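You operate a simulated robot arm through the tools that you are given. There is no shell and no other tool.

You are at the controls of a simulated robot arm. One attempt, no reset.

TASK
Free the turntable, give it a half turn, lock it and sponge the tile clean.
Fine: put the sponge back. What is to be rubbed or washed off counts as gone when no trace of it is left.

It is judged by the outcome, as a careful person would: the job done as asked, and still so three seconds after it is handed in. It fails if anything else is knocked over, pushed out of place, dropped, spilled or broken.

THE ROBOT
A 7-joint arm with a two-finger parallel gripper, fixed in place. Base frame: the origin is at the foot of the arm, x ahead of it, y to its left, z up; the work surface is at about z = 720. Units: mm, degrees, N and s.
Its first joint turns from -166.0 to 166.0 degrees. Payload 4.4 kg.
Tool frame: the origin (TCP) lies between the finger pads and is the grasp point; the fingertips stand 23 mm ahead of it; z points along the fingers, y is the line along which they close. Largest opening 94 mm; finger width 38, thickness 10; the body of the gripper, 54 by 96 mm, starts 39 mm behind the TCP.
Orientation is that of the tool frame in the base frame, as [roll, pitch, yaw] about the fixed x, y, z axes, in that order (R = Rz(yaw) Ry(pitch) Rx(roll)). With the fingers straight down and closing along the base's y, the tool's x points along the base's -x, its y along +y and its z along -z.

THE INTERFACE
- The arm moves only by the tool jog_arm. Its argument "targets" is a list that holds one entry, the list of rows, each a list of 6 numbers: the shift along the tool's x, y, z in mm, then the turn, a rotation vector about the tool's x, y, z in degrees. In form: [[[x, y, z, ax, ay, az], ...]]. A call has 1 to 20 rows; each row is the pose to reach, as a shift and turn from the pose commanded when the call began, along the tool's axes at that moment. "grip" is the opening in per cent of the stroke, from 0 (shut) to 100 (fully open), set as the call begins (left out, the last holds). Rows are played at 5 a second. More than 50 mm and 8.6 degrees between two rows, or a gripper value outside its range, and nothing of the call is played. A pose out of reach is approached as far as the arm can. The call stops where the force on the tool passes 40 N (or 10 N more than at its start, if that is more) or the arm is blocked; 0.2 s more then pass. Each finger travels about 108 mm/s and halts on what it meets, pressing with about 25 N; the grip force reading is that of the motor and also rises with nothing between the fingers. The clock runs only during rows and for 0.2 s after the last one: add rows that repeat a pose to give the fingers time. The reply holds the time, the measured pose of the TCP, the force on the tool along the base axes, the opening and the grip force, in the units named above and with some noise, with the torque about the TCP (base axes, N m) and any sound that the robot's microphone picked up.
- Cameras (640 x 400 px; columns grow to the right, rows downward): "scene" is fixed at [45.8, 502.6, 1355.1]; the picture's right is [-0.33, -0.94, 0.00], its down [-0.53, 0.19, -0.83] and it looks along [0.78, -0.27, -0.56] (base axes); focal length 368 px, centre (320, 200). "wrist" rides on the gripper at [86, 16, -74] in the tool frame; the picture's right is [-0.18, 0.98, 0.00], its down [-0.58, -0.11, -0.81] and it looks along [-0.79, -0.15, 0.59] (tool axes); focal length 243 px, centre (320, 200). There is no depth. A picture from a camera that has moved, and an enlarged one, comes with that camera's place and axes in the base frame and with its lens. The place of the scene camera against the robot may be out by one fixed shift of up to 12 mm in any direction.
- snapshot(camera): a new picture of that camera. No time passes.
- close_up(camera, box): a new picture of the part [left, top, right, bottom] of that camera's present view, enlarged. No time passes.
- sign_off(): hands the job in; it is judged then, once.

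Places have to be worked out from the pictures, the camera data and where the tool is seen. Open the gripper and draw the arm clear of the work before you hand the job in, unless the task says otherwise.

The tools are called after "Call:" as name(argument=value, ...) on one line, values as JSON. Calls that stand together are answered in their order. jog_arm: Moves the arm, as the interface text tells. Its arguments: {"type":"object","properties":{"targets":{"type":"array"},"grip":{"type":"number"}},"required":["targets"]} The other tools are called the same way: snapshot (camera) takes a picture; close_up (camera, box) takes an enlarged picture of a part of a camera's view; sign_off () hands the job in.

At the start:

```text
time: 0.0
tool_pos: [513.9, 372.8, 1115.5]
tcp_rot: [179.9, 0.0, -180.0]
force: [0.2, 0.3, -0.6]
ft_torque: [0.02, 0.02, 0.01]
finger_gap: 94.1
grip_force: 0.2
```

scene: 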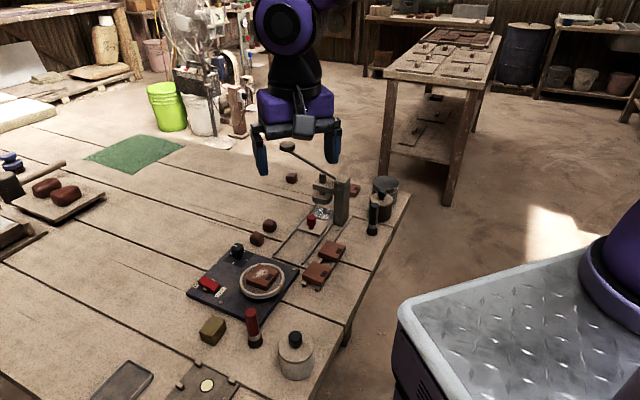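
wrist: 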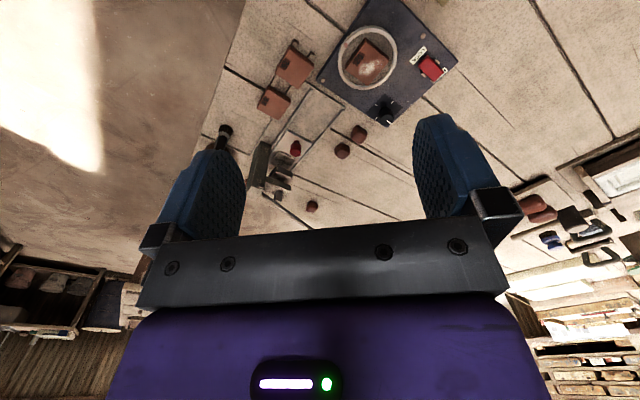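

The scene shows a dark base with a round turntable carrying a tile, a red part, a black knob, and a yellowish block that may be the sponge. I'll take enlarged pictures before moving.

Call:
close_up(camera="scene", box=[170, 220, 330, 320])

Call:
close_up(camera="scene", box=[80, 300, 336, 400])

Call:
close_up(camera="wrist", box=[240, 0, 480, 150])

Call:
close_up(camera="scene", box=[240, 130, 416, 300])

```text
4.00 times, centred on (250, 270) of scene
camera zoom: at [45.8, 502.6, 1355.1], right [-0.33, -0.94, 0.0], down [-0.53, 0.19, -0.83], along [0.78, -0.27, -0.56], focal length 1472 px, centre (600, -80)
```

zoom: 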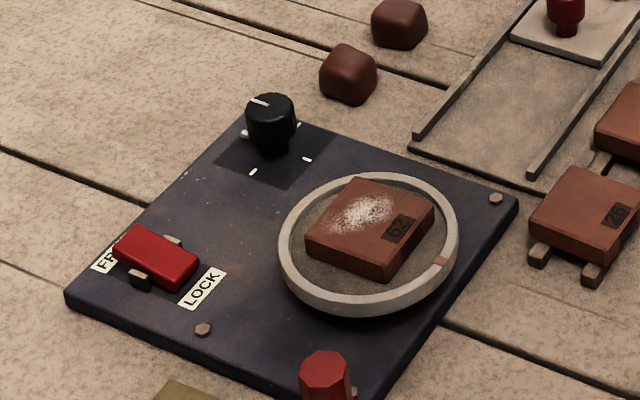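

```text
2.50 times, centred on (208, 350) of scene
camera zoom: at [45.8, 502.6, 1355.1], right [-0.33, -0.94, 0.0], down [-0.53, 0.19, -0.83], along [0.78, -0.27, -0.56], focal length 920 px, centre (600, -175)
```

zoom: 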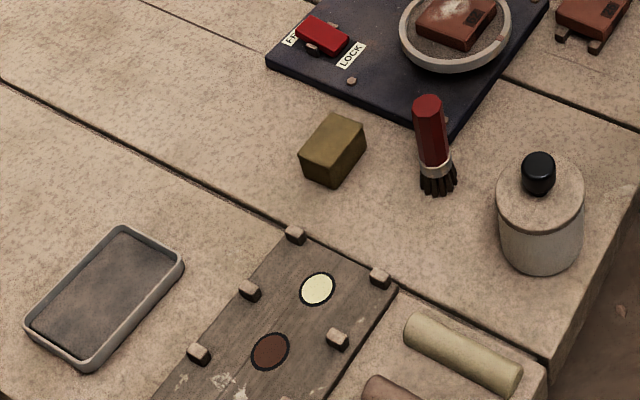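

```text
2.67 times, centred on (360, 75) of wrist
camera zoom: at [427.2, 389.6, 1190.5], right [0.18, 0.98, 0.0], down [0.58, -0.11, 0.81], along [0.79, -0.15, -0.59], focal length 647 px, centre (213, 533)
```

zoom: 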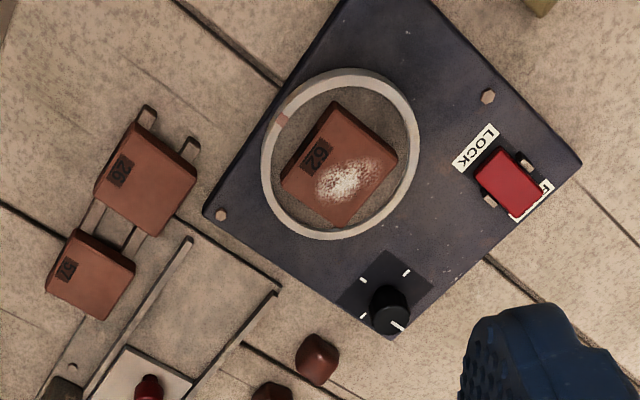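

```text
2.35 times, centred on (328, 215) of scene
camera zoom: at [45.8, 502.6, 1355.1], right [-0.33, -0.94, 0.0], down [-0.53, 0.19, -0.83], along [0.78, -0.27, -0.56], focal length 866 px, centre (301, 165)
```

zoom: 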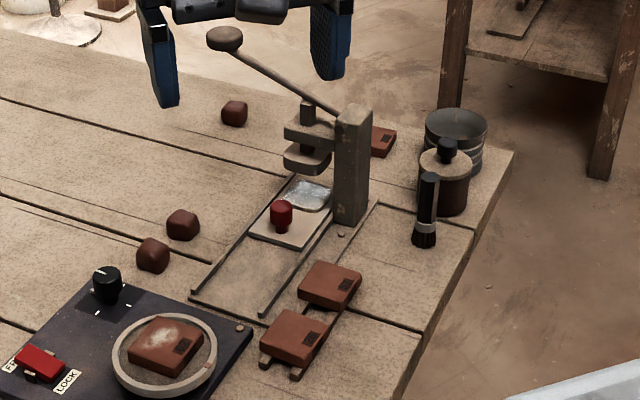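

The turntable ring is near (623, 433), the knob near (731, 463), the FREE/LOCK lever near (650, 537) and the sponge near (542, 553). I'll bring the wrist camera closer, staying high, to refine these.

Call:
jog_arm(targets=[[[-5, 20, 33, 0, 0, 0], [-10, 40, 66, 0, 0, 0], [-15, 60, 99, 0, 0, 0], [-20, 80, 130, 0, 0, 0], [-26, 107, 160, 0, 0, 0]]], grip=100)

Call:
snapshot(camera="wrist")

Call:
snapshot(camera="scene")

```text
time: 1.2
tool_pos: [542.1, 479.1, 954.3]
tcp_rot: [-180.0, 0.1, -180.0]
force: [0.7, -0.5, 0.6]
ft_torque: [0.02, 0.0, 0.03]
finger_gap: 93.9
grip_force: 0.0
```

```text
taken
camera wrist: at [454.5, 495.8, 1029.7], right [0.19, 0.98, 0.0], down [0.58, -0.11, 0.81], along [0.79, -0.15, -0.59], focal length 243 px, centre (320, 200)
```

wrist: 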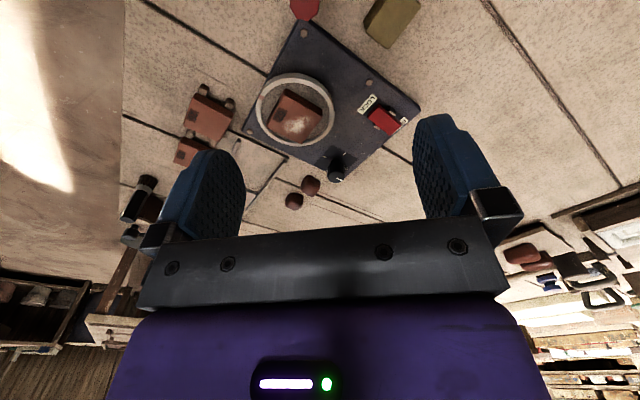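

```text
taken
```

scene: 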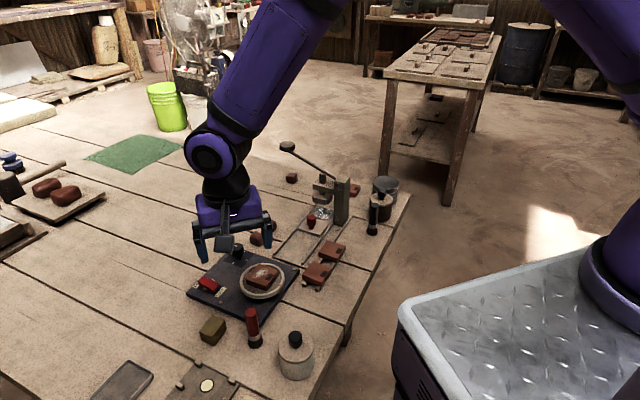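

The wrist view now has the board, sponge and brush in it. I'll enlarge the parts to read the lever and knob.

Call:
close_up(camera="wrist", box=[230, 0, 430, 125])

Call:
close_up(camera="wrist", box=[310, 80, 422, 190])

Call:
close_up(camera="scene", box=[180, 265, 244, 305])

Call:
close_up(camera="scene", box=[210, 235, 306, 305])

```text
3.20 times, centred on (330, 62) of wrist
camera zoom: at [454.5, 495.8, 1029.7], right [0.19, 0.98, 0.0], down [0.58, -0.11, 0.81], along [0.79, -0.15, -0.59], focal length 776 px, centre (288, 640)
```

zoom: 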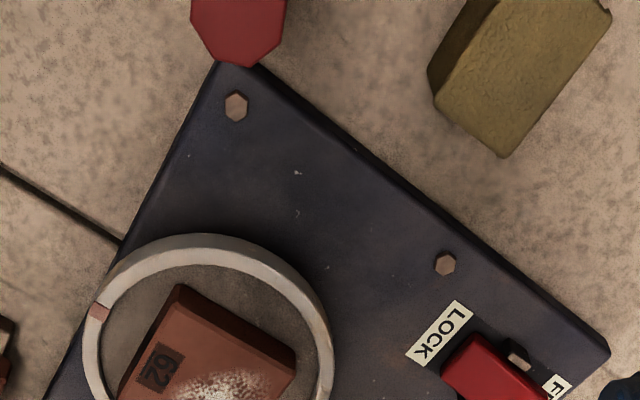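

```text
3.64 times, centred on (366, 135) of wrist
camera zoom: at [454.5, 495.8, 1029.7], right [0.19, 0.98, 0.0], down [0.58, -0.11, 0.81], along [0.79, -0.15, -0.59], focal length 882 px, centre (153, 436)
```

zoom: 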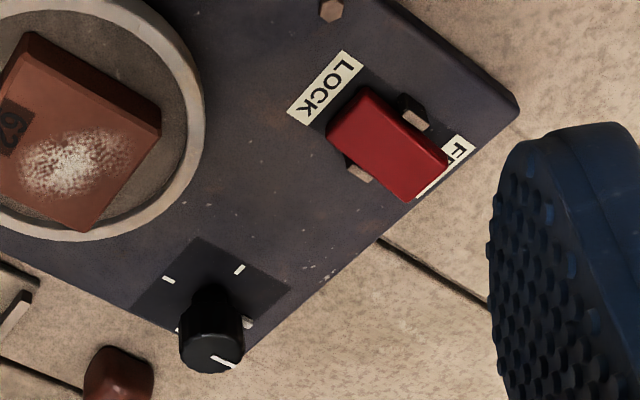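

```text
10.00 times, centred on (212, 285) of scene
camera zoom: at [45.8, 502.6, 1355.1], right [-0.33, -0.94, 0.0], down [-0.53, 0.19, -0.83], along [0.78, -0.27, -0.56], focal length 3679 px, centre (1400, -650)
```

zoom: 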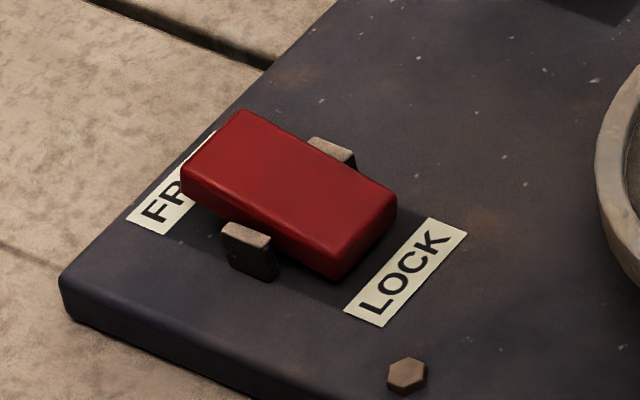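

```text
5.71 times, centred on (258, 270) of scene
camera zoom: at [45.8, 502.6, 1355.1], right [-0.33, -0.94, 0.0], down [-0.53, 0.19, -0.83], along [0.78, -0.27, -0.56], focal length 2102 px, centre (674, -200)
```

zoom: 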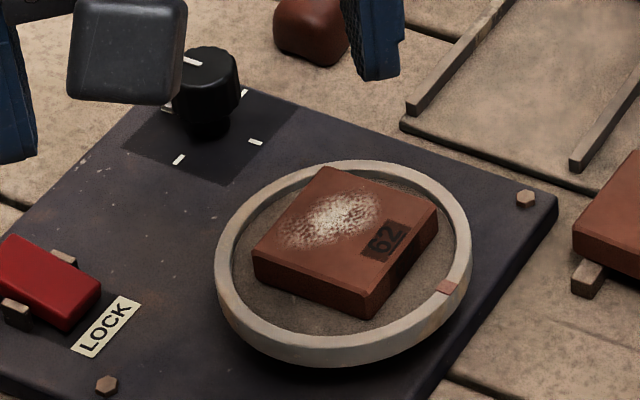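

The lever is a rocker on two posts centred near (667, 545), with its LOCK end down and FREE end up, and the board lies at about 46° to the base axes. I'll turn the tool 44° with fingers shut and hover above the FREE end at z ≈ 850 to check the aim.

Call:
jog_arm(targets=[[[-23, 13, 17, 0, 0, 7.4], [-46, 26, 34, 0, 0, 14.7], [-70, 39, 51, 0, 0, 22], [-93, 52, 68, 0, 0, 29.4], [-117, 65, 86, 0, 0, 36.7], [-140, 77, 105, 0, 0, 44], [-140, 77, 105, 0, 0, 44]]], grip=0)

Call:
snapshot(camera="wrist")

Call:
close_up(camera="scene", box=[160, 190, 320, 320])

```text
time: 2.8
tool_pos: [681.7, 555.7, 851.0]
tcp_rot: [180.0, 0.0, 135.9]
force: [-0.1, -0.2, 0.5]
ft_torque: [0.0, -0.02, 0.01]
finger_gap: 0.0
grip_force: 25.3
```

```text
taken
camera wrist: at [630.1, 628.4, 926.3], right [0.82, 0.58, 0.0], down [0.34, -0.48, 0.81], along [0.47, -0.66, -0.59], focal length 243 px, centre (320, 200)
```

wrist: 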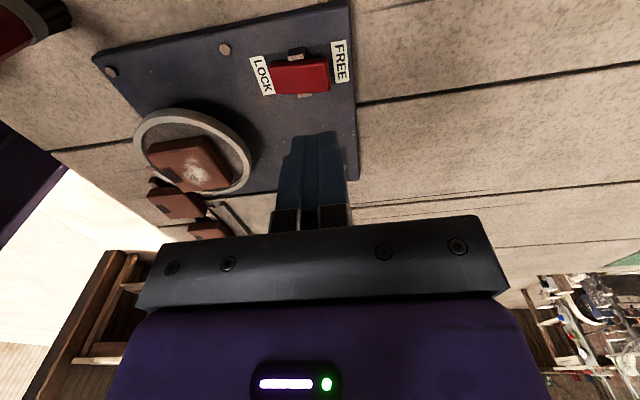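

```text
3.08 times, centred on (240, 255) of scene
camera zoom: at [45.8, 502.6, 1355.1], right [-0.33, -0.94, 0.0], down [-0.53, 0.19, -0.83], along [0.78, -0.27, -0.56], focal length 1132 px, centre (566, 31)
```

zoom: 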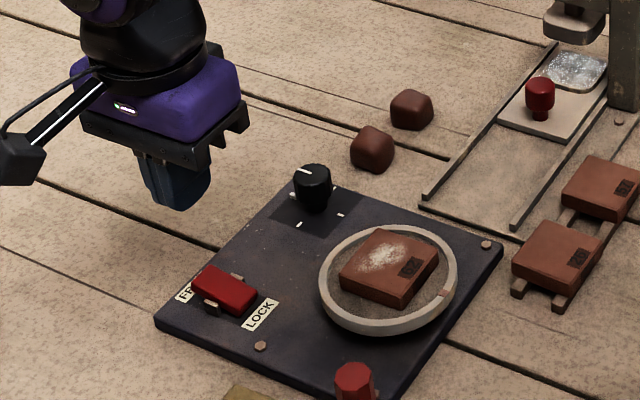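

The lever is seen from its side here; I'll enlarge it to measure its ends and tilt before pressing.

Call:
close_up(camera="wrist", box=[240, 30, 368, 110])

Call:
close_up(camera="wrist", box=[90, 0, 370, 175])

```text
5.00 times, centred on (304, 70) of wrist
camera zoom: at [630.1, 628.4, 926.3], right [0.82, 0.58, 0.0], down [0.34, -0.48, 0.81], along [0.47, -0.66, -0.59], focal length 1213 px, centre (400, 850)
```

zoom: 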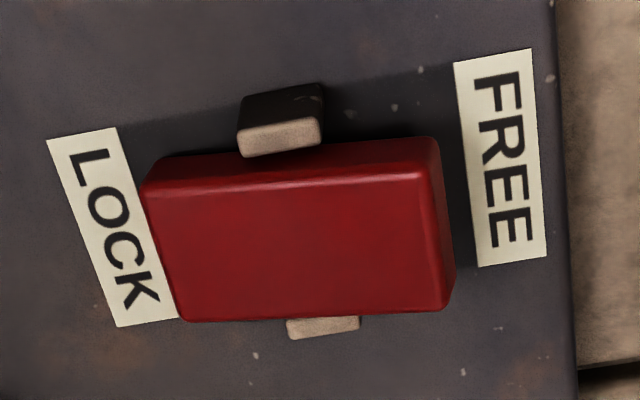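

```text
2.29 times, centred on (230, 88) of wrist
camera zoom: at [630.1, 628.4, 926.3], right [0.82, 0.58, 0.0], down [0.34, -0.48, 0.81], along [0.47, -0.66, -0.59], focal length 555 px, centre (526, 457)
```

zoom: 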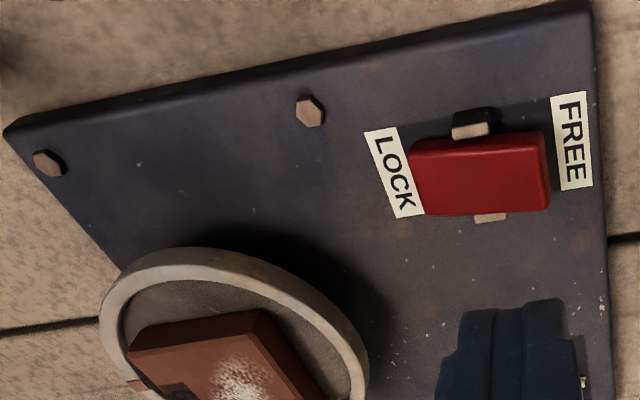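

The FREE end's top edge sits near (685, 560, 755), with the lever centre near (670, 545). I'll shift 4 mm outward along the lever and come down on the FREE end in small steps, watching force and sound.

Call:
jog_arm(targets=[[[-1.5, 4, 30, 0, 0, 0], [-1.5, 4, 55, 0, 0, 0], [-1.5, 4, 66, 0, 0, 0], [-1.5, 4, 70, 0, 0, 0], [-1.5, 4, 73, 0, 0, 0], [-1.5, 4, 75, 0, 0, 0], [-1.5, 4, 77, 0, 0, 0], [-1.5, 4, 79, 0, 0, 0]]])

Call:
snapshot(camera="wrist")

Call:
close_up(camera="scene", box=[160, 220, 320, 320])

```text
time: 4.6
tool_pos: [685.4, 557.7, 770.8]
tcp_rot: [179.9, 0.0, 136.0]
force: [-0.5, -0.4, 0.0]
ft_torque: [-0.01, 0.0, -0.01]
finger_gap: 0.0
grip_force: 24.9
```

```text
taken
camera wrist: at [633.0, 630.9, 846.7], right [0.82, 0.58, 0.0], down [0.34, -0.48, 0.81], along [0.47, -0.66, -0.59], focal length 243 px, centre (320, 200)
```

wrist: 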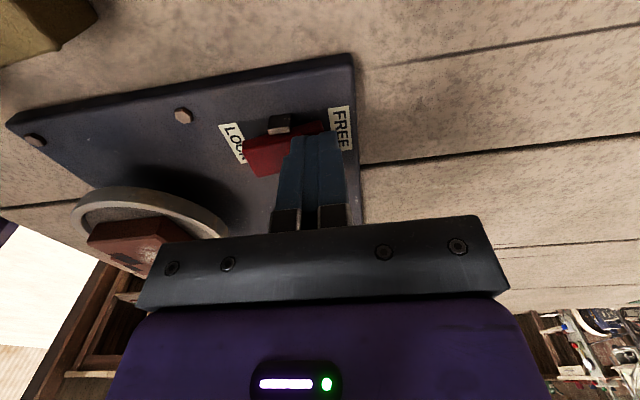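

```text
4.00 times, centred on (240, 270) of scene
camera zoom: at [45.8, 502.6, 1355.1], right [-0.33, -0.94, 0.0], down [-0.53, 0.19, -0.83], along [0.78, -0.27, -0.56], focal length 1472 px, centre (640, -80)
```

zoom: 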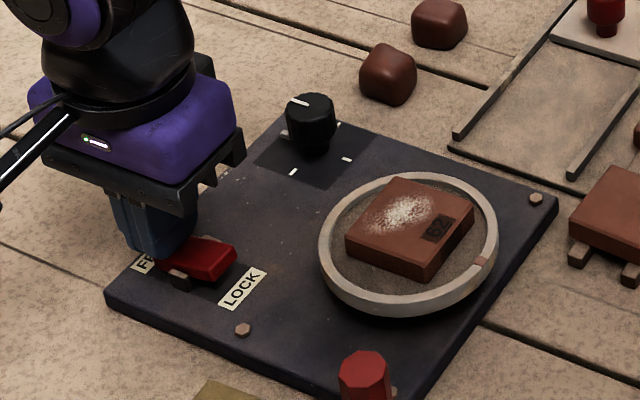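

No contact force reads yet at tip z ≈ 748. I'll look closely at whether the lever has moved.

Call:
close_up(camera="wrist", box=[210, 90, 370, 190])

Call:
close_up(camera="scene", box=[180, 265, 244, 305])

```text
4.00 times, centred on (290, 140) of wrist
camera zoom: at [633.0, 630.9, 846.7], right [0.82, 0.58, 0.0], down [0.34, -0.48, 0.81], along [0.47, -0.66, -0.59], focal length 970 px, centre (440, 440)
```

zoom: 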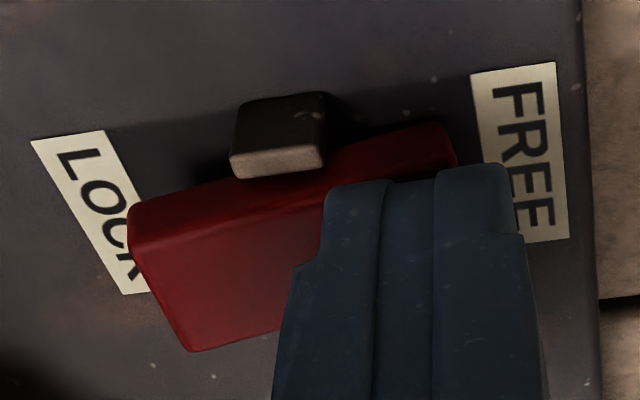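

```text
10.00 times, centred on (212, 285) of scene
camera zoom: at [45.8, 502.6, 1355.1], right [-0.33, -0.94, 0.0], down [-0.53, 0.19, -0.83], along [0.78, -0.27, -0.56], focal length 3679 px, centre (1400, -650)
```

zoom: 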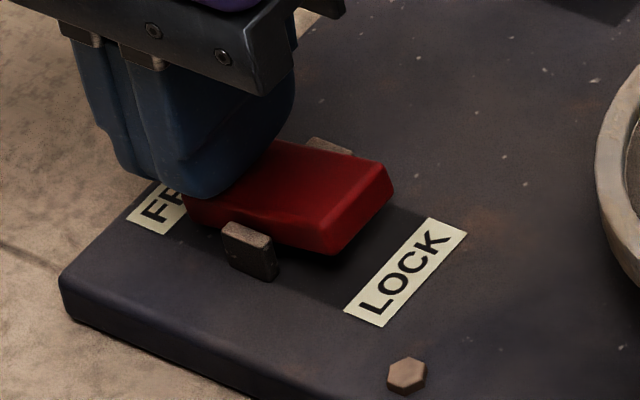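

The lever has rocked: the LOCK end is raised and the FREE end is down. I'll press about 3 mm more to make sure it is fully over, then lift clear.

Call:
jog_arm(targets=[[[0, 0, 1, 0, 0, 0], [0, 0, 2, 0, 0, 0], [0, 0, 3, 0, 0, 0], [0, 0, 4, 0, 0, 0]]])

Call:
close_up(camera="scene", box=[180, 265, 244, 305])

```text
time: 5.6
tool_pos: [684.7, 558.2, 771.0]
tcp_rot: [179.6, 0.1, 136.0]
force: [-5.4, -7.5, 35.5]
ft_torque: [-0.15, 0.6, 0.07]
finger_gap: 0.0
grip_force: 25.3
```

```text
10.00 times, centred on (212, 285) of scene
camera zoom: at [45.8, 502.6, 1355.1], right [-0.33, -0.94, 0.0], down [-0.53, 0.19, -0.83], along [0.78, -0.27, -0.56], focal length 3679 px, centre (1400, -650)
```

zoom: 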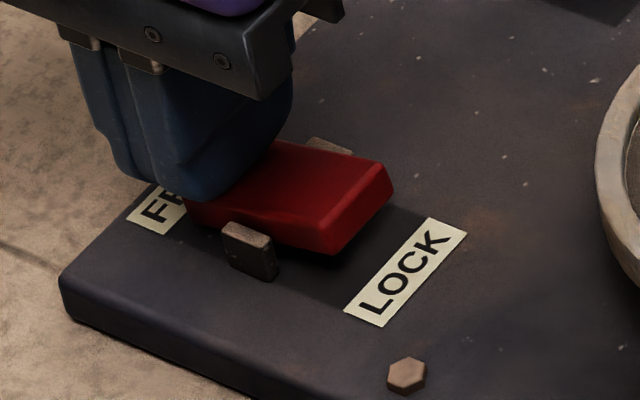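

The lever is hard against its stop in FREE (35 N). I'll lift away and move to hover near the knob to look at its dial.

Call:
jog_arm(targets=[[[0, 0, -30, 0, 0, 0], [0, 0, -70, 0, 0, 0], [-15, -10, -100, 0, 0, 0], [-50, -20, -115, 0, 0, 0], [-80, -25, -115, 0, 0, 0]]])

Call:
snapshot(camera="wrist")

Call:
close_up(camera="scene", box=[170, 220, 330, 320])

```text
time: 6.8
tool_pos: [723.7, 487.0, 883.0]
tcp_rot: [179.9, 0.0, 136.2]
force: [-1.0, 1.3, -0.1]
ft_torque: [-0.04, 0.0, 0.01]
finger_gap: 0.2
grip_force: 25.1
```

```text
taken
camera wrist: at [671.8, 559.1, 958.1], right [0.81, 0.58, 0.0], down [0.34, -0.48, 0.81], along [0.47, -0.66, -0.59], focal length 243 px, centre (320, 200)
```

wrist: 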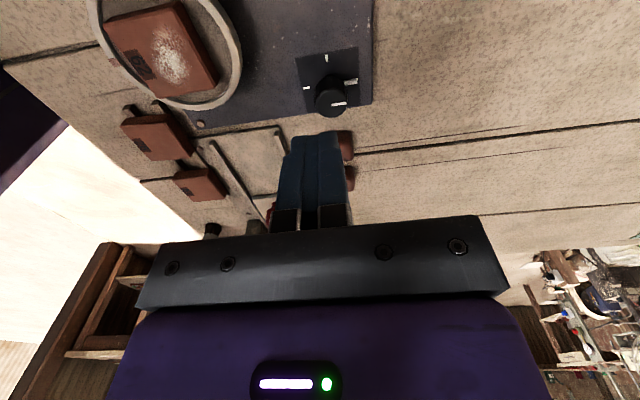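

```text
4.00 times, centred on (250, 270) of scene
camera zoom: at [45.8, 502.6, 1355.1], right [-0.33, -0.94, 0.0], down [-0.53, 0.19, -0.83], along [0.78, -0.27, -0.56], focal length 1472 px, centre (600, -80)
```

zoom: 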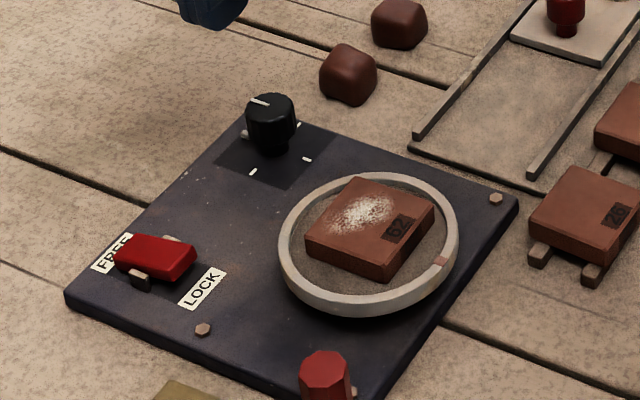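

The lever stays in FREE (its full FREE label is now visible). Next, an enlarged view of the knob to locate its axis and pointer.

Call:
close_up(camera="wrist", box=[280, 40, 392, 120])

Call:
close_up(camera="wrist", box=[80, 0, 280, 125])

Call:
close_up(camera="scene", box=[216, 230, 272, 270])

```text
5.00 times, centred on (336, 80) of wrist
camera zoom: at [671.8, 559.1, 958.1], right [0.81, 0.58, 0.0], down [0.34, -0.48, 0.81], along [0.47, -0.66, -0.59], focal length 1213 px, centre (240, 800)
```

zoom: 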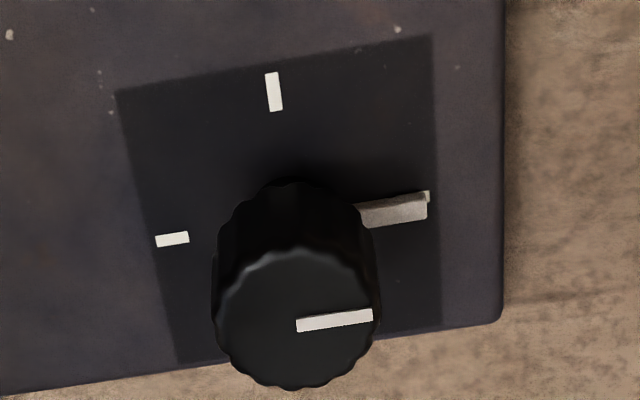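

```text
3.20 times, centred on (180, 62) of wrist
camera zoom: at [671.8, 559.1, 958.1], right [0.81, 0.58, 0.0], down [0.34, -0.48, 0.81], along [0.47, -0.66, -0.59], focal length 776 px, centre (768, 640)
```

zoom: 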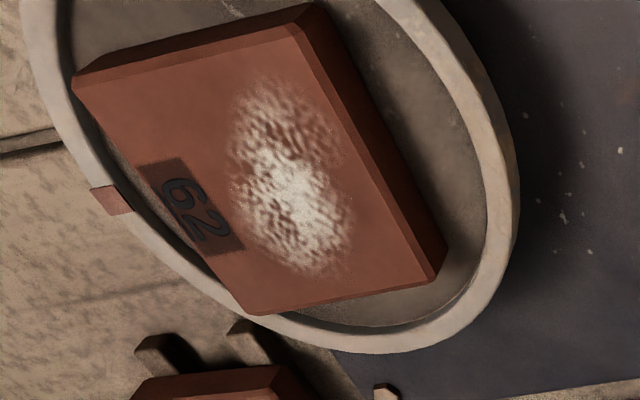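

```text
10.00 times, centred on (244, 250) of scene
camera zoom: at [45.8, 502.6, 1355.1], right [-0.33, -0.94, 0.0], down [-0.53, 0.19, -0.83], along [0.78, -0.27, -0.56], focal length 3679 px, centre (1080, -300)
```

zoom: 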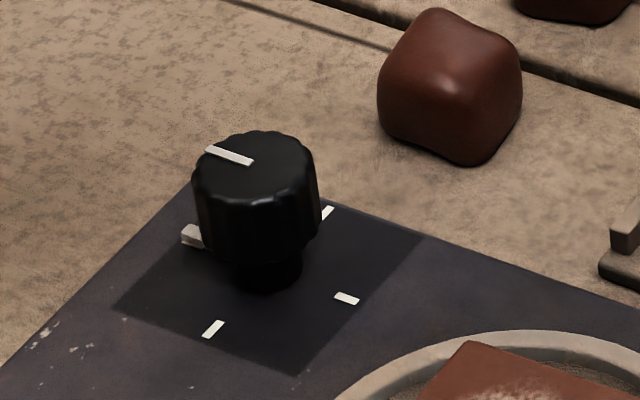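

The knob axis comes out at about (748, 468), with its head spanning roughly z 750–771 and 27 mm wide. I'll open to about 56 mm and move to just above it to check centring.

Call:
jog_arm(targets=[[[-16, 2, 20, 0, 0, 0], [-32.3, 3.5, 40, 0, 0, 0], [-32.3, 3.5, 66, 0, 0, 0], [-32.3, 3.5, 66, 0, 0, 0]]], grip=60)

Call:
snapshot(camera="wrist")

Call:
close_up(camera="scene", box=[180, 190, 308, 280])

```text
time: 7.8
tool_pos: [748.3, 465.9, 818.2]
tcp_rot: [179.8, 0.0, 136.0]
force: [-0.4, 0.0, 0.4]
ft_torque: [0.01, -0.02, -0.01]
finger_gap: 56.5
grip_force: 0.0
```

```text
taken
camera wrist: at [698.0, 538.7, 892.8], right [0.82, 0.58, 0.0], down [0.34, -0.48, 0.81], along [0.47, -0.66, -0.59], focal length 243 px, centre (320, 200)
```

wrist: 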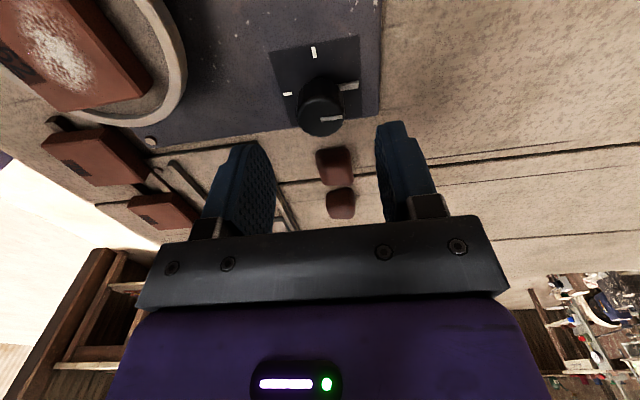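

```text
4.44 times, centred on (244, 235) of scene
camera zoom: at [45.8, 502.6, 1355.1], right [-0.33, -0.94, 0.0], down [-0.53, 0.19, -0.83], along [0.78, -0.27, -0.56], focal length 1635 px, centre (658, 44)
```

zoom: 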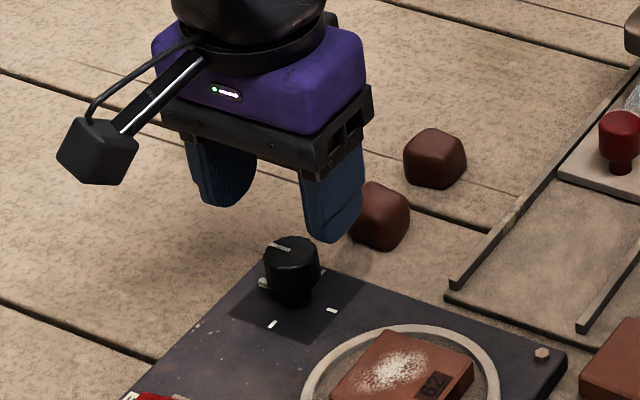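

The knob top projects to about (749, 468), right between the fingers. I'll descend to TCP z ≈ 769 and close on it.

Call:
jog_arm(targets=[[[0, 0.5, 20, 0, 0, 0], [0, 0.5, 38, 0, 0, 0], [0, 0.5, 46, 0, 0, 0], [0, 0.5, 50, 0, 0, 0]]])

Call:
jog_arm(targets=[[[0, 0, 0, 0, 0, 0], [0, 0, 0, 0, 0, 0], [0, 0, 0, 0, 0, 0]]], grip=0)

Call:
snapshot(camera="wrist")

Call:
close_up(camera="scene", box=[180, 190, 308, 280])

```text
time: 8.8
tool_pos: [752.1, 465.1, 766.1]
tcp_rot: [179.9, -0.1, 136.0]
force: [1.2, 0.8, 0.1]
ft_torque: [0.02, 0.01, 0.01]
finger_gap: 56.5
grip_force: 0.1
```

```text
time: 9.6
tool_pos: [751.9, 465.2, 766.5]
tcp_rot: [179.9, 0.0, 136.0]
force: [-0.2, -1.8, -0.9]
ft_torque: [-0.32, 0.26, 0.01]
finger_gap: 29.8
grip_force: 44.7
```

```text
taken
camera wrist: at [699.8, 537.8, 841.5], right [0.82, 0.58, 0.0], down [0.34, -0.48, 0.81], along [0.47, -0.66, -0.59], focal length 243 px, centre (320, 200)
```

wrist: 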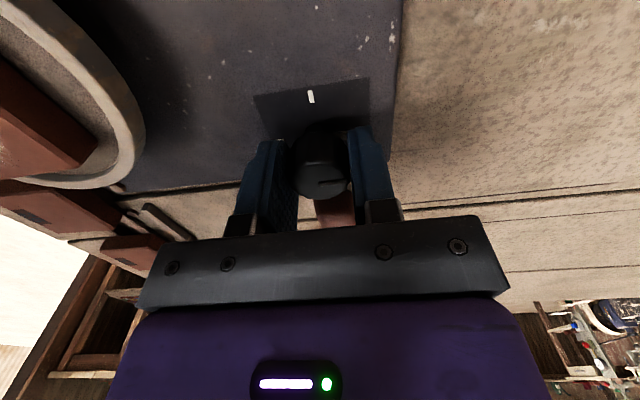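

```text
4.44 times, centred on (244, 235) of scene
camera zoom: at [45.8, 502.6, 1355.1], right [-0.33, -0.94, 0.0], down [-0.53, 0.19, -0.83], along [0.78, -0.27, -0.56], focal length 1635 px, centre (658, 44)
```

zoom: 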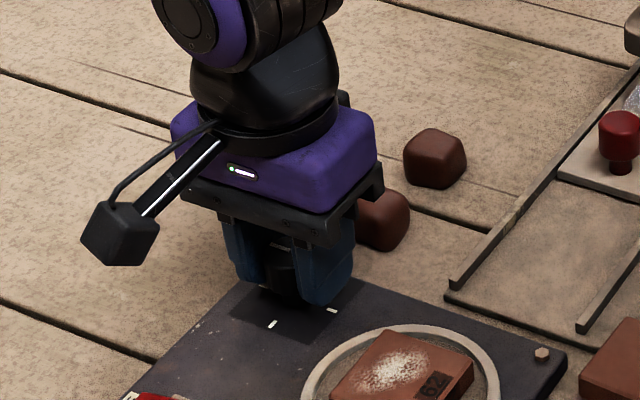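

The knob is gripped (29.8 mm gap) with almost no side force. I'll enlarge to check that it is centred along the finger width before turning.

Call:
close_up(camera="wrist", box=[256, 110, 384, 210])

Call:
close_up(camera="scene", box=[210, 230, 306, 305])

```text
4.00 times, centred on (320, 160) of wrist
camera zoom: at [699.8, 537.8, 841.5], right [0.82, 0.58, 0.0], down [0.34, -0.48, 0.81], along [0.47, -0.66, -0.59], focal length 970 px, centre (320, 360)
```

zoom: 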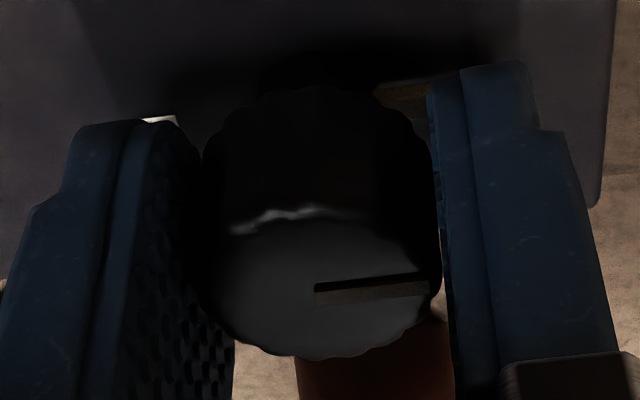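

```text
5.33 times, centred on (258, 268) of scene
camera zoom: at [45.8, 502.6, 1355.1], right [-0.33, -0.94, 0.0], down [-0.53, 0.19, -0.83], along [0.78, -0.27, -0.56], focal length 1962 px, centre (651, -160)
```

zoom: 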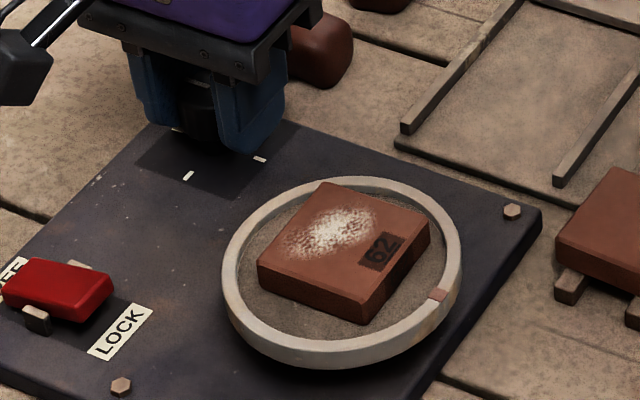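

The grip is well centred: all the views agree on the axis at about (750, 466.5), matching the TCP. I'll turn the knob 40° clockwise as seen from above and see whether the turntable follows.

Call:
jog_arm(targets=[[[0, 0, 0, 0, 0, 5], [0, 0, 0, 0, 0, 10], [0, 0, 0, 0, 0, 15], [0, 0, 0, 0, 0, 20], [0, 0, 0, 0, 0, 25], [0, 0, 0, 0, 0, 30], [0, 0, 0, 0, 0, 35], [0, 0, 0, 0, 0, 40]]])

Call:
close_up(camera="scene", box=[210, 230, 306, 305])

Call:
snapshot(camera="wrist")

```text
time: 11.4
tool_pos: [749.9, 465.5, 766.4]
tcp_rot: [180.0, -0.1, 96.0]
force: [-19.9, -10.3, -1.1]
ft_torque: [0.35, -0.2, 0.39]
finger_gap: 29.7
grip_force: 45.3
```

```text
5.33 times, centred on (258, 268) of scene
camera zoom: at [45.8, 502.6, 1355.1], right [-0.33, -0.94, 0.0], down [-0.53, 0.19, -0.83], along [0.78, -0.27, -0.56], focal length 1962 px, centre (651, -160)
```

zoom: 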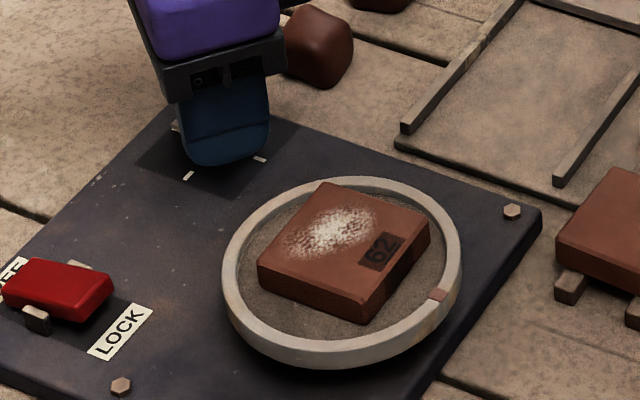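

```text
taken
camera wrist: at [756.5, 554.1, 841.7], right [1.0, -0.08, 0.0], down [-0.05, -0.59, 0.81], along [-0.07, -0.8, -0.59], focal length 243 px, centre (320, 200)
```

wrist: 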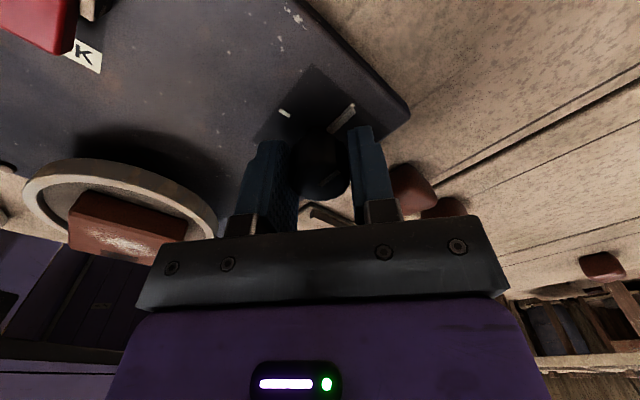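

The turntable marker has not moved and there is a 22 N side force. I'll look at the knob pointer to see whether the knob turned or slipped.

Call:
close_up(camera="wrist", box=[256, 90, 400, 210])

Call:
close_up(camera="scene", box=[216, 225, 280, 275])

```text
3.33 times, centred on (328, 150) of wrist
camera zoom: at [756.5, 554.1, 841.7], right [1.0, -0.08, 0.0], down [-0.05, -0.59, 0.81], along [-0.07, -0.8, -0.59], focal length 809 px, centre (293, 367)
```

zoom: 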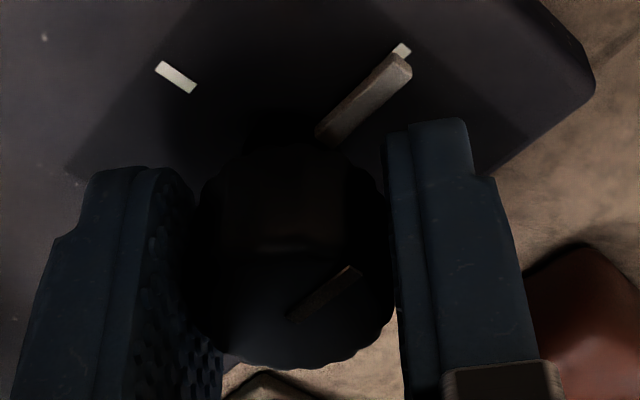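

```text
8.00 times, centred on (248, 250) of scene
camera zoom: at [45.8, 502.6, 1355.1], right [-0.33, -0.94, 0.0], down [-0.53, 0.19, -0.83], along [0.78, -0.27, -0.56], focal length 2943 px, centre (896, -200)
```

zoom: 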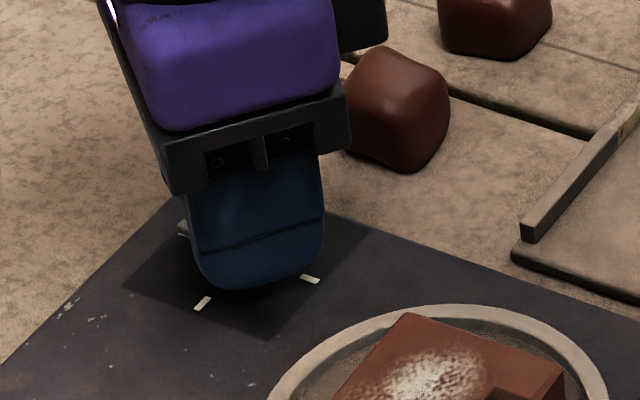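

The pointer still lines up with the little bar at its starting tick, so the fingers slipped: the knob is against a stop or stiff in that direction. I'll turn the other way and watch it.

Call:
jog_arm(targets=[[[0, 0, 0, 0, 0, -5], [0, 0, 0, 0, 0, -10], [0, 0, 0, 0, 0, -15], [0, 0, 0, 0, 0, -20], [0, 0, 0, 0, 0, -25], [0, 0, 0, 0, 0, -30]]])

Call:
snapshot(camera="wrist")

Call:
close_up(camera="scene", box=[210, 230, 306, 305])

```text
time: 12.8
tool_pos: [750.2, 466.2, 767.0]
tcp_rot: [179.9, 0.0, 126.1]
force: [-14.6, 3.2, -6.1]
ft_torque: [-0.47, 0.1, -0.03]
finger_gap: 29.5
grip_force: 45.0
```

```text
taken
camera wrist: at [711.8, 546.0, 841.7], right [0.9, 0.43, 0.0], down [0.25, -0.54, 0.81], along [0.35, -0.73, -0.59], focal length 243 px, centre (320, 200)
```

wrist: 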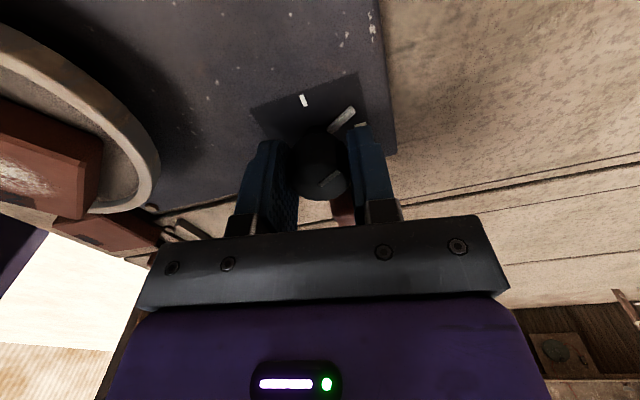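

```text
5.33 times, centred on (258, 268) of scene
camera zoom: at [45.8, 502.6, 1355.1], right [-0.33, -0.94, 0.0], down [-0.53, 0.19, -0.83], along [0.78, -0.27, -0.56], focal length 1962 px, centre (651, -160)
```

zoom: 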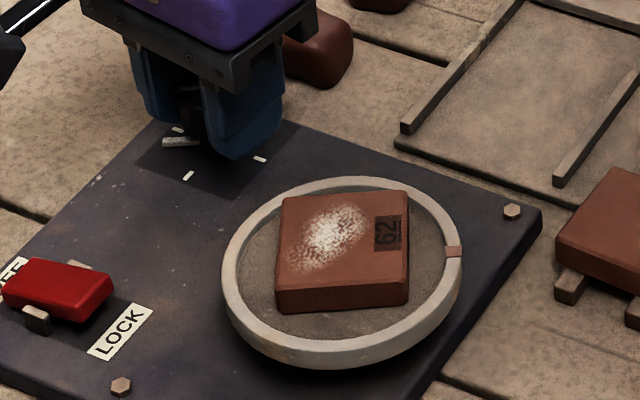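

That works: the knob, its pointer bar and the turntable all turned about 30° counter-clockwise together. I'll continue counter-clockwise another 60°, easing the centre by about 1 mm to relieve the side force.

Call:
jog_arm(targets=[[[1, -0.3, 0, 0, 0, -5], [1, -0.3, 0, 0, 0, -10], [1, -0.3, 0, 0, 0, -15], [1, -0.3, 0, 0, 0, -20], [1, -0.3, 0, 0, 0, -25], [1, -0.3, 0, 0, 0, -30], [1, -0.3, 0, 0, 0, -35], [1, -0.3, 0, 0, 0, -40], [1, -0.3, 0, 0, 0, -45], [1, -0.3, 0, 0, 0, -50], [1, -0.3, 0, 0, 0, -55], [1, -0.3, 0, 0, 0, -60]]])

Call:
close_up(camera="scene", box=[210, 230, 306, 305])

Call:
snapshot(camera="wrist")

```text
time: 15.4
tool_pos: [750.8, 466.8, 767.0]
tcp_rot: [180.0, 0.2, -174.0]
force: [8.8, 12.0, -8.0]
ft_torque: [-0.03, -0.71, -0.05]
finger_gap: 29.6
grip_force: 44.9
```

```text
5.33 times, centred on (258, 268) of scene
camera zoom: at [45.8, 502.6, 1355.1], right [-0.33, -0.94, 0.0], down [-0.53, 0.19, -0.83], along [0.78, -0.27, -0.56], focal length 1962 px, centre (651, -160)
```

zoom: 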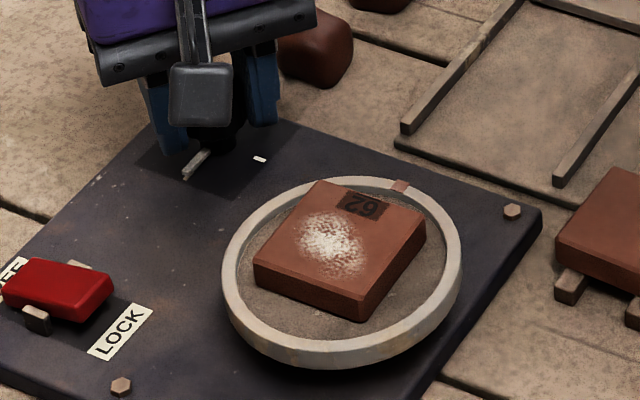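

```text
taken
camera wrist: at [662.4, 474.7, 841.6], right [0.08, 1.0, 0.0], down [0.59, -0.05, 0.81], along [0.8, -0.06, -0.59], focal length 243 px, centre (320, 200)
```

wrist: 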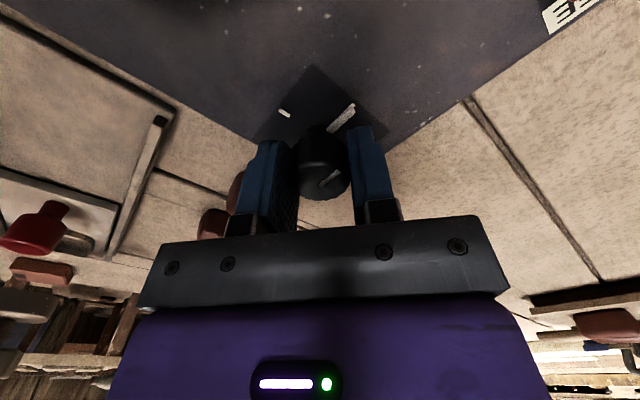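

About 90° of rotation is done: the pointer sits at the second tick and the ring mark has moved a quarter. I'll continue another 60° the same way.

Call:
jog_arm(targets=[[[-0.5, 0.5, 0, 0, 0, -5], [-0.5, 0.5, 0, 0, 0, -10], [-0.5, 0.5, 0, 0, 0, -15], [-0.5, 0.5, 0, 0, 0, -20], [-0.5, 0.5, 0, 0, 0, -25], [-0.5, 0.5, 0, 0, 0, -30], [-0.5, 0.5, 0, 0, 0, -35], [-0.5, 0.5, 0, 0, 0, -40], [-0.5, 0.5, 0, 0, 0, -45], [-0.5, 0.5, 0, 0, 0, -50], [-0.5, 0.5, 0, 0, 0, -55], [-0.5, 0.5, 0, 0, 0, -60]]])

Call:
close_up(camera="scene", box=[210, 230, 306, 305])

Call:
snapshot(camera="wrist")

```text
time: 18.0
tool_pos: [751.0, 466.8, 766.1]
tcp_rot: [-179.9, 0.2, -114.0]
force: [3.1, 13.6, 0.0]
ft_torque: [-0.16, -0.41, 0.0]
finger_gap: 29.5
grip_force: 44.6
```

```text
5.33 times, centred on (258, 268) of scene
camera zoom: at [45.8, 502.6, 1355.1], right [-0.33, -0.94, 0.0], down [-0.53, 0.19, -0.83], along [0.78, -0.27, -0.56], focal length 1962 px, centre (651, -160)
```

zoom: 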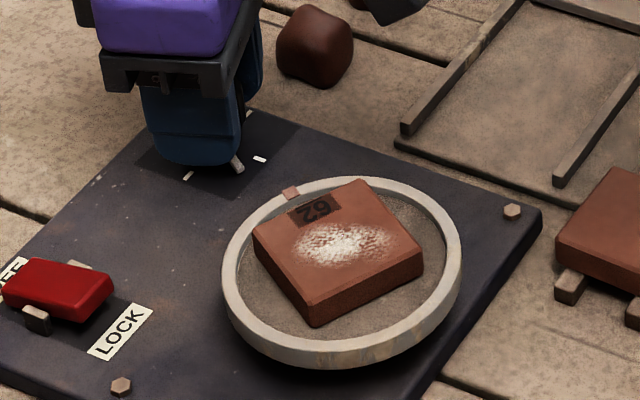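

```text
taken
camera wrist: at [699.5, 396.0, 841.5], right [-0.82, 0.57, 0.0], down [0.33, 0.49, 0.81], along [0.46, 0.67, -0.59], focal length 243 px, centre (320, 200)
```

wrist: 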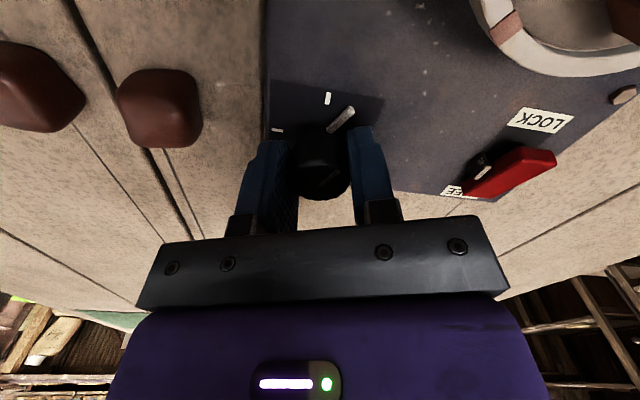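

About 150° done. I'll turn another 30° to bring the pointer bar to the opposite tick and then check the alignment.

Call:
jog_arm(targets=[[[0, 0, 0, 0, 0, -5], [0, 0, 0, 0, 0, -10], [0, 0, 0, 0, 0, -15], [0, 0, 0, 0, 0, -20], [0, 0, 0, 0, 0, -24], [0, 0, 0, 0, 0, -27], [0, 0, 0, 0, 0, -30]]])

Call:
close_up(camera="scene", box=[210, 230, 306, 305])

Call:
close_up(camera="wrist", box=[240, 70, 400, 210])

Call:
snapshot(camera="wrist")

```text
time: 19.6
tool_pos: [748.1, 466.5, 766.8]
tcp_rot: [-180.0, 0.1, -84.0]
force: [-4.3, 11.2, 4.2]
ft_torque: [0.47, 0.21, -0.01]
finger_gap: 29.2
grip_force: 45.0
```

```text
5.33 times, centred on (258, 268) of scene
camera zoom: at [45.8, 502.6, 1355.1], right [-0.33, -0.94, 0.0], down [-0.53, 0.19, -0.83], along [0.78, -0.27, -0.56], focal length 1962 px, centre (651, -160)
```

zoom: 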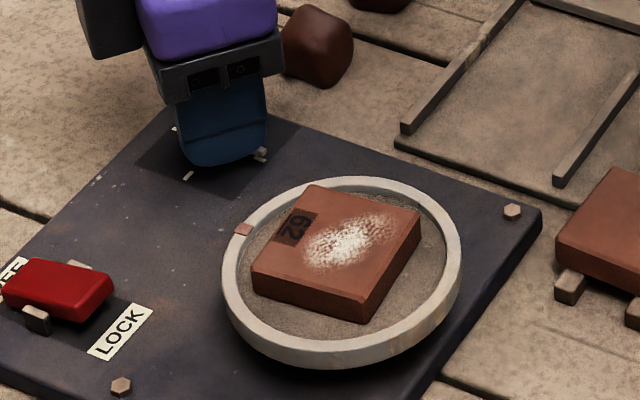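

```text
2.86 times, centred on (320, 140) of wrist
camera zoom: at [742.0, 380.0, 841.6], right [-1.0, 0.08, 0.0], down [0.05, 0.59, 0.81], along [0.06, 0.8, -0.59], focal length 693 px, centre (320, 371)
```

zoom: 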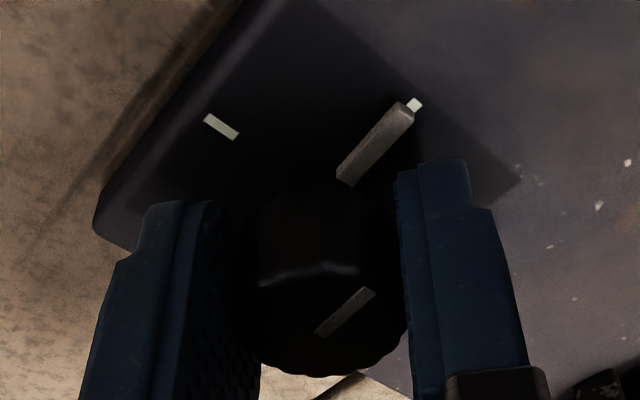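

```text
taken
camera wrist: at [742.0, 380.0, 841.6], right [-1.0, 0.08, 0.0], down [0.05, 0.59, 0.81], along [0.06, 0.8, -0.59], focal length 243 px, centre (320, 200)
```

wrist: 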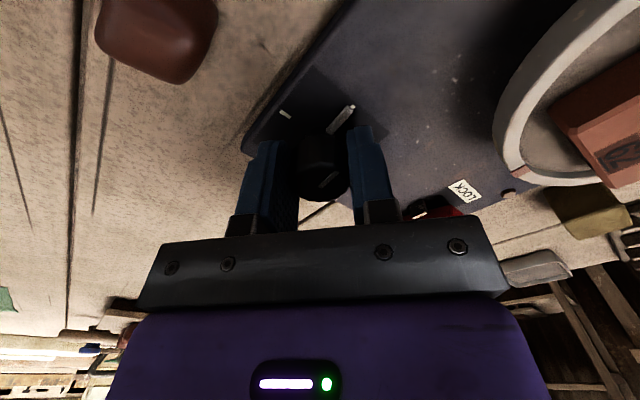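

The pointer bar now meets the opposite tick and the ring mark is on the opposite side. I'll release the knob, rise straight up and check the alignment from a clear view.

Call:
jog_arm(targets=[[[0, 0, 0, 0, 0, 0], [0, 0, 0, 0, 0, 0], [0, 0, -10, 0, 0, 0], [0, 0, -40, 0, 0, 0], [0, 0, -80, 0, 0, 0], [0, 0, -115, 0, 0, 0]]], grip=60)

Call:
close_up(camera="scene", box=[210, 230, 306, 305])

Call:
snapshot(camera="wrist")

Call:
close_up(camera="wrist", box=[260, 20, 388, 120])

```text
time: 21.0
tool_pos: [748.3, 464.9, 880.3]
tcp_rot: [-179.9, 0.0, -84.0]
force: [0.2, 0.0, -0.7]
ft_torque: [-0.04, 0.01, 0.01]
finger_gap: 56.4
grip_force: 0.0
```

```text
5.33 times, centred on (258, 268) of scene
camera zoom: at [45.8, 502.6, 1355.1], right [-0.33, -0.94, 0.0], down [-0.53, 0.19, -0.83], along [0.78, -0.27, -0.56], focal length 1962 px, centre (651, -160)
```

zoom: 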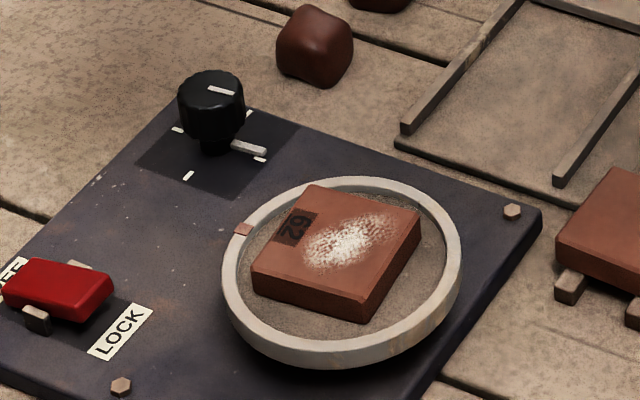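

```text
taken
camera wrist: at [740.9, 378.0, 955.3], right [-1.0, 0.08, 0.0], down [0.05, 0.59, 0.81], along [0.06, 0.8, -0.59], focal length 243 px, centre (320, 200)
```

wrist: 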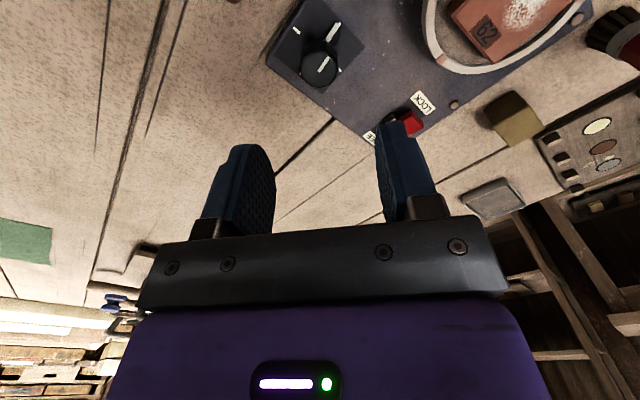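

```text
4.00 times, centred on (324, 70) of wrist
camera zoom: at [740.9, 378.0, 955.3], right [-1.0, 0.08, 0.0], down [0.05, 0.59, 0.81], along [0.06, 0.8, -0.59], focal length 970 px, centre (304, 720)
```

zoom: 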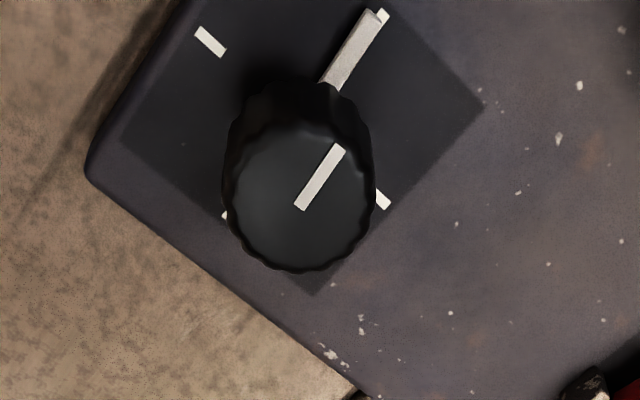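

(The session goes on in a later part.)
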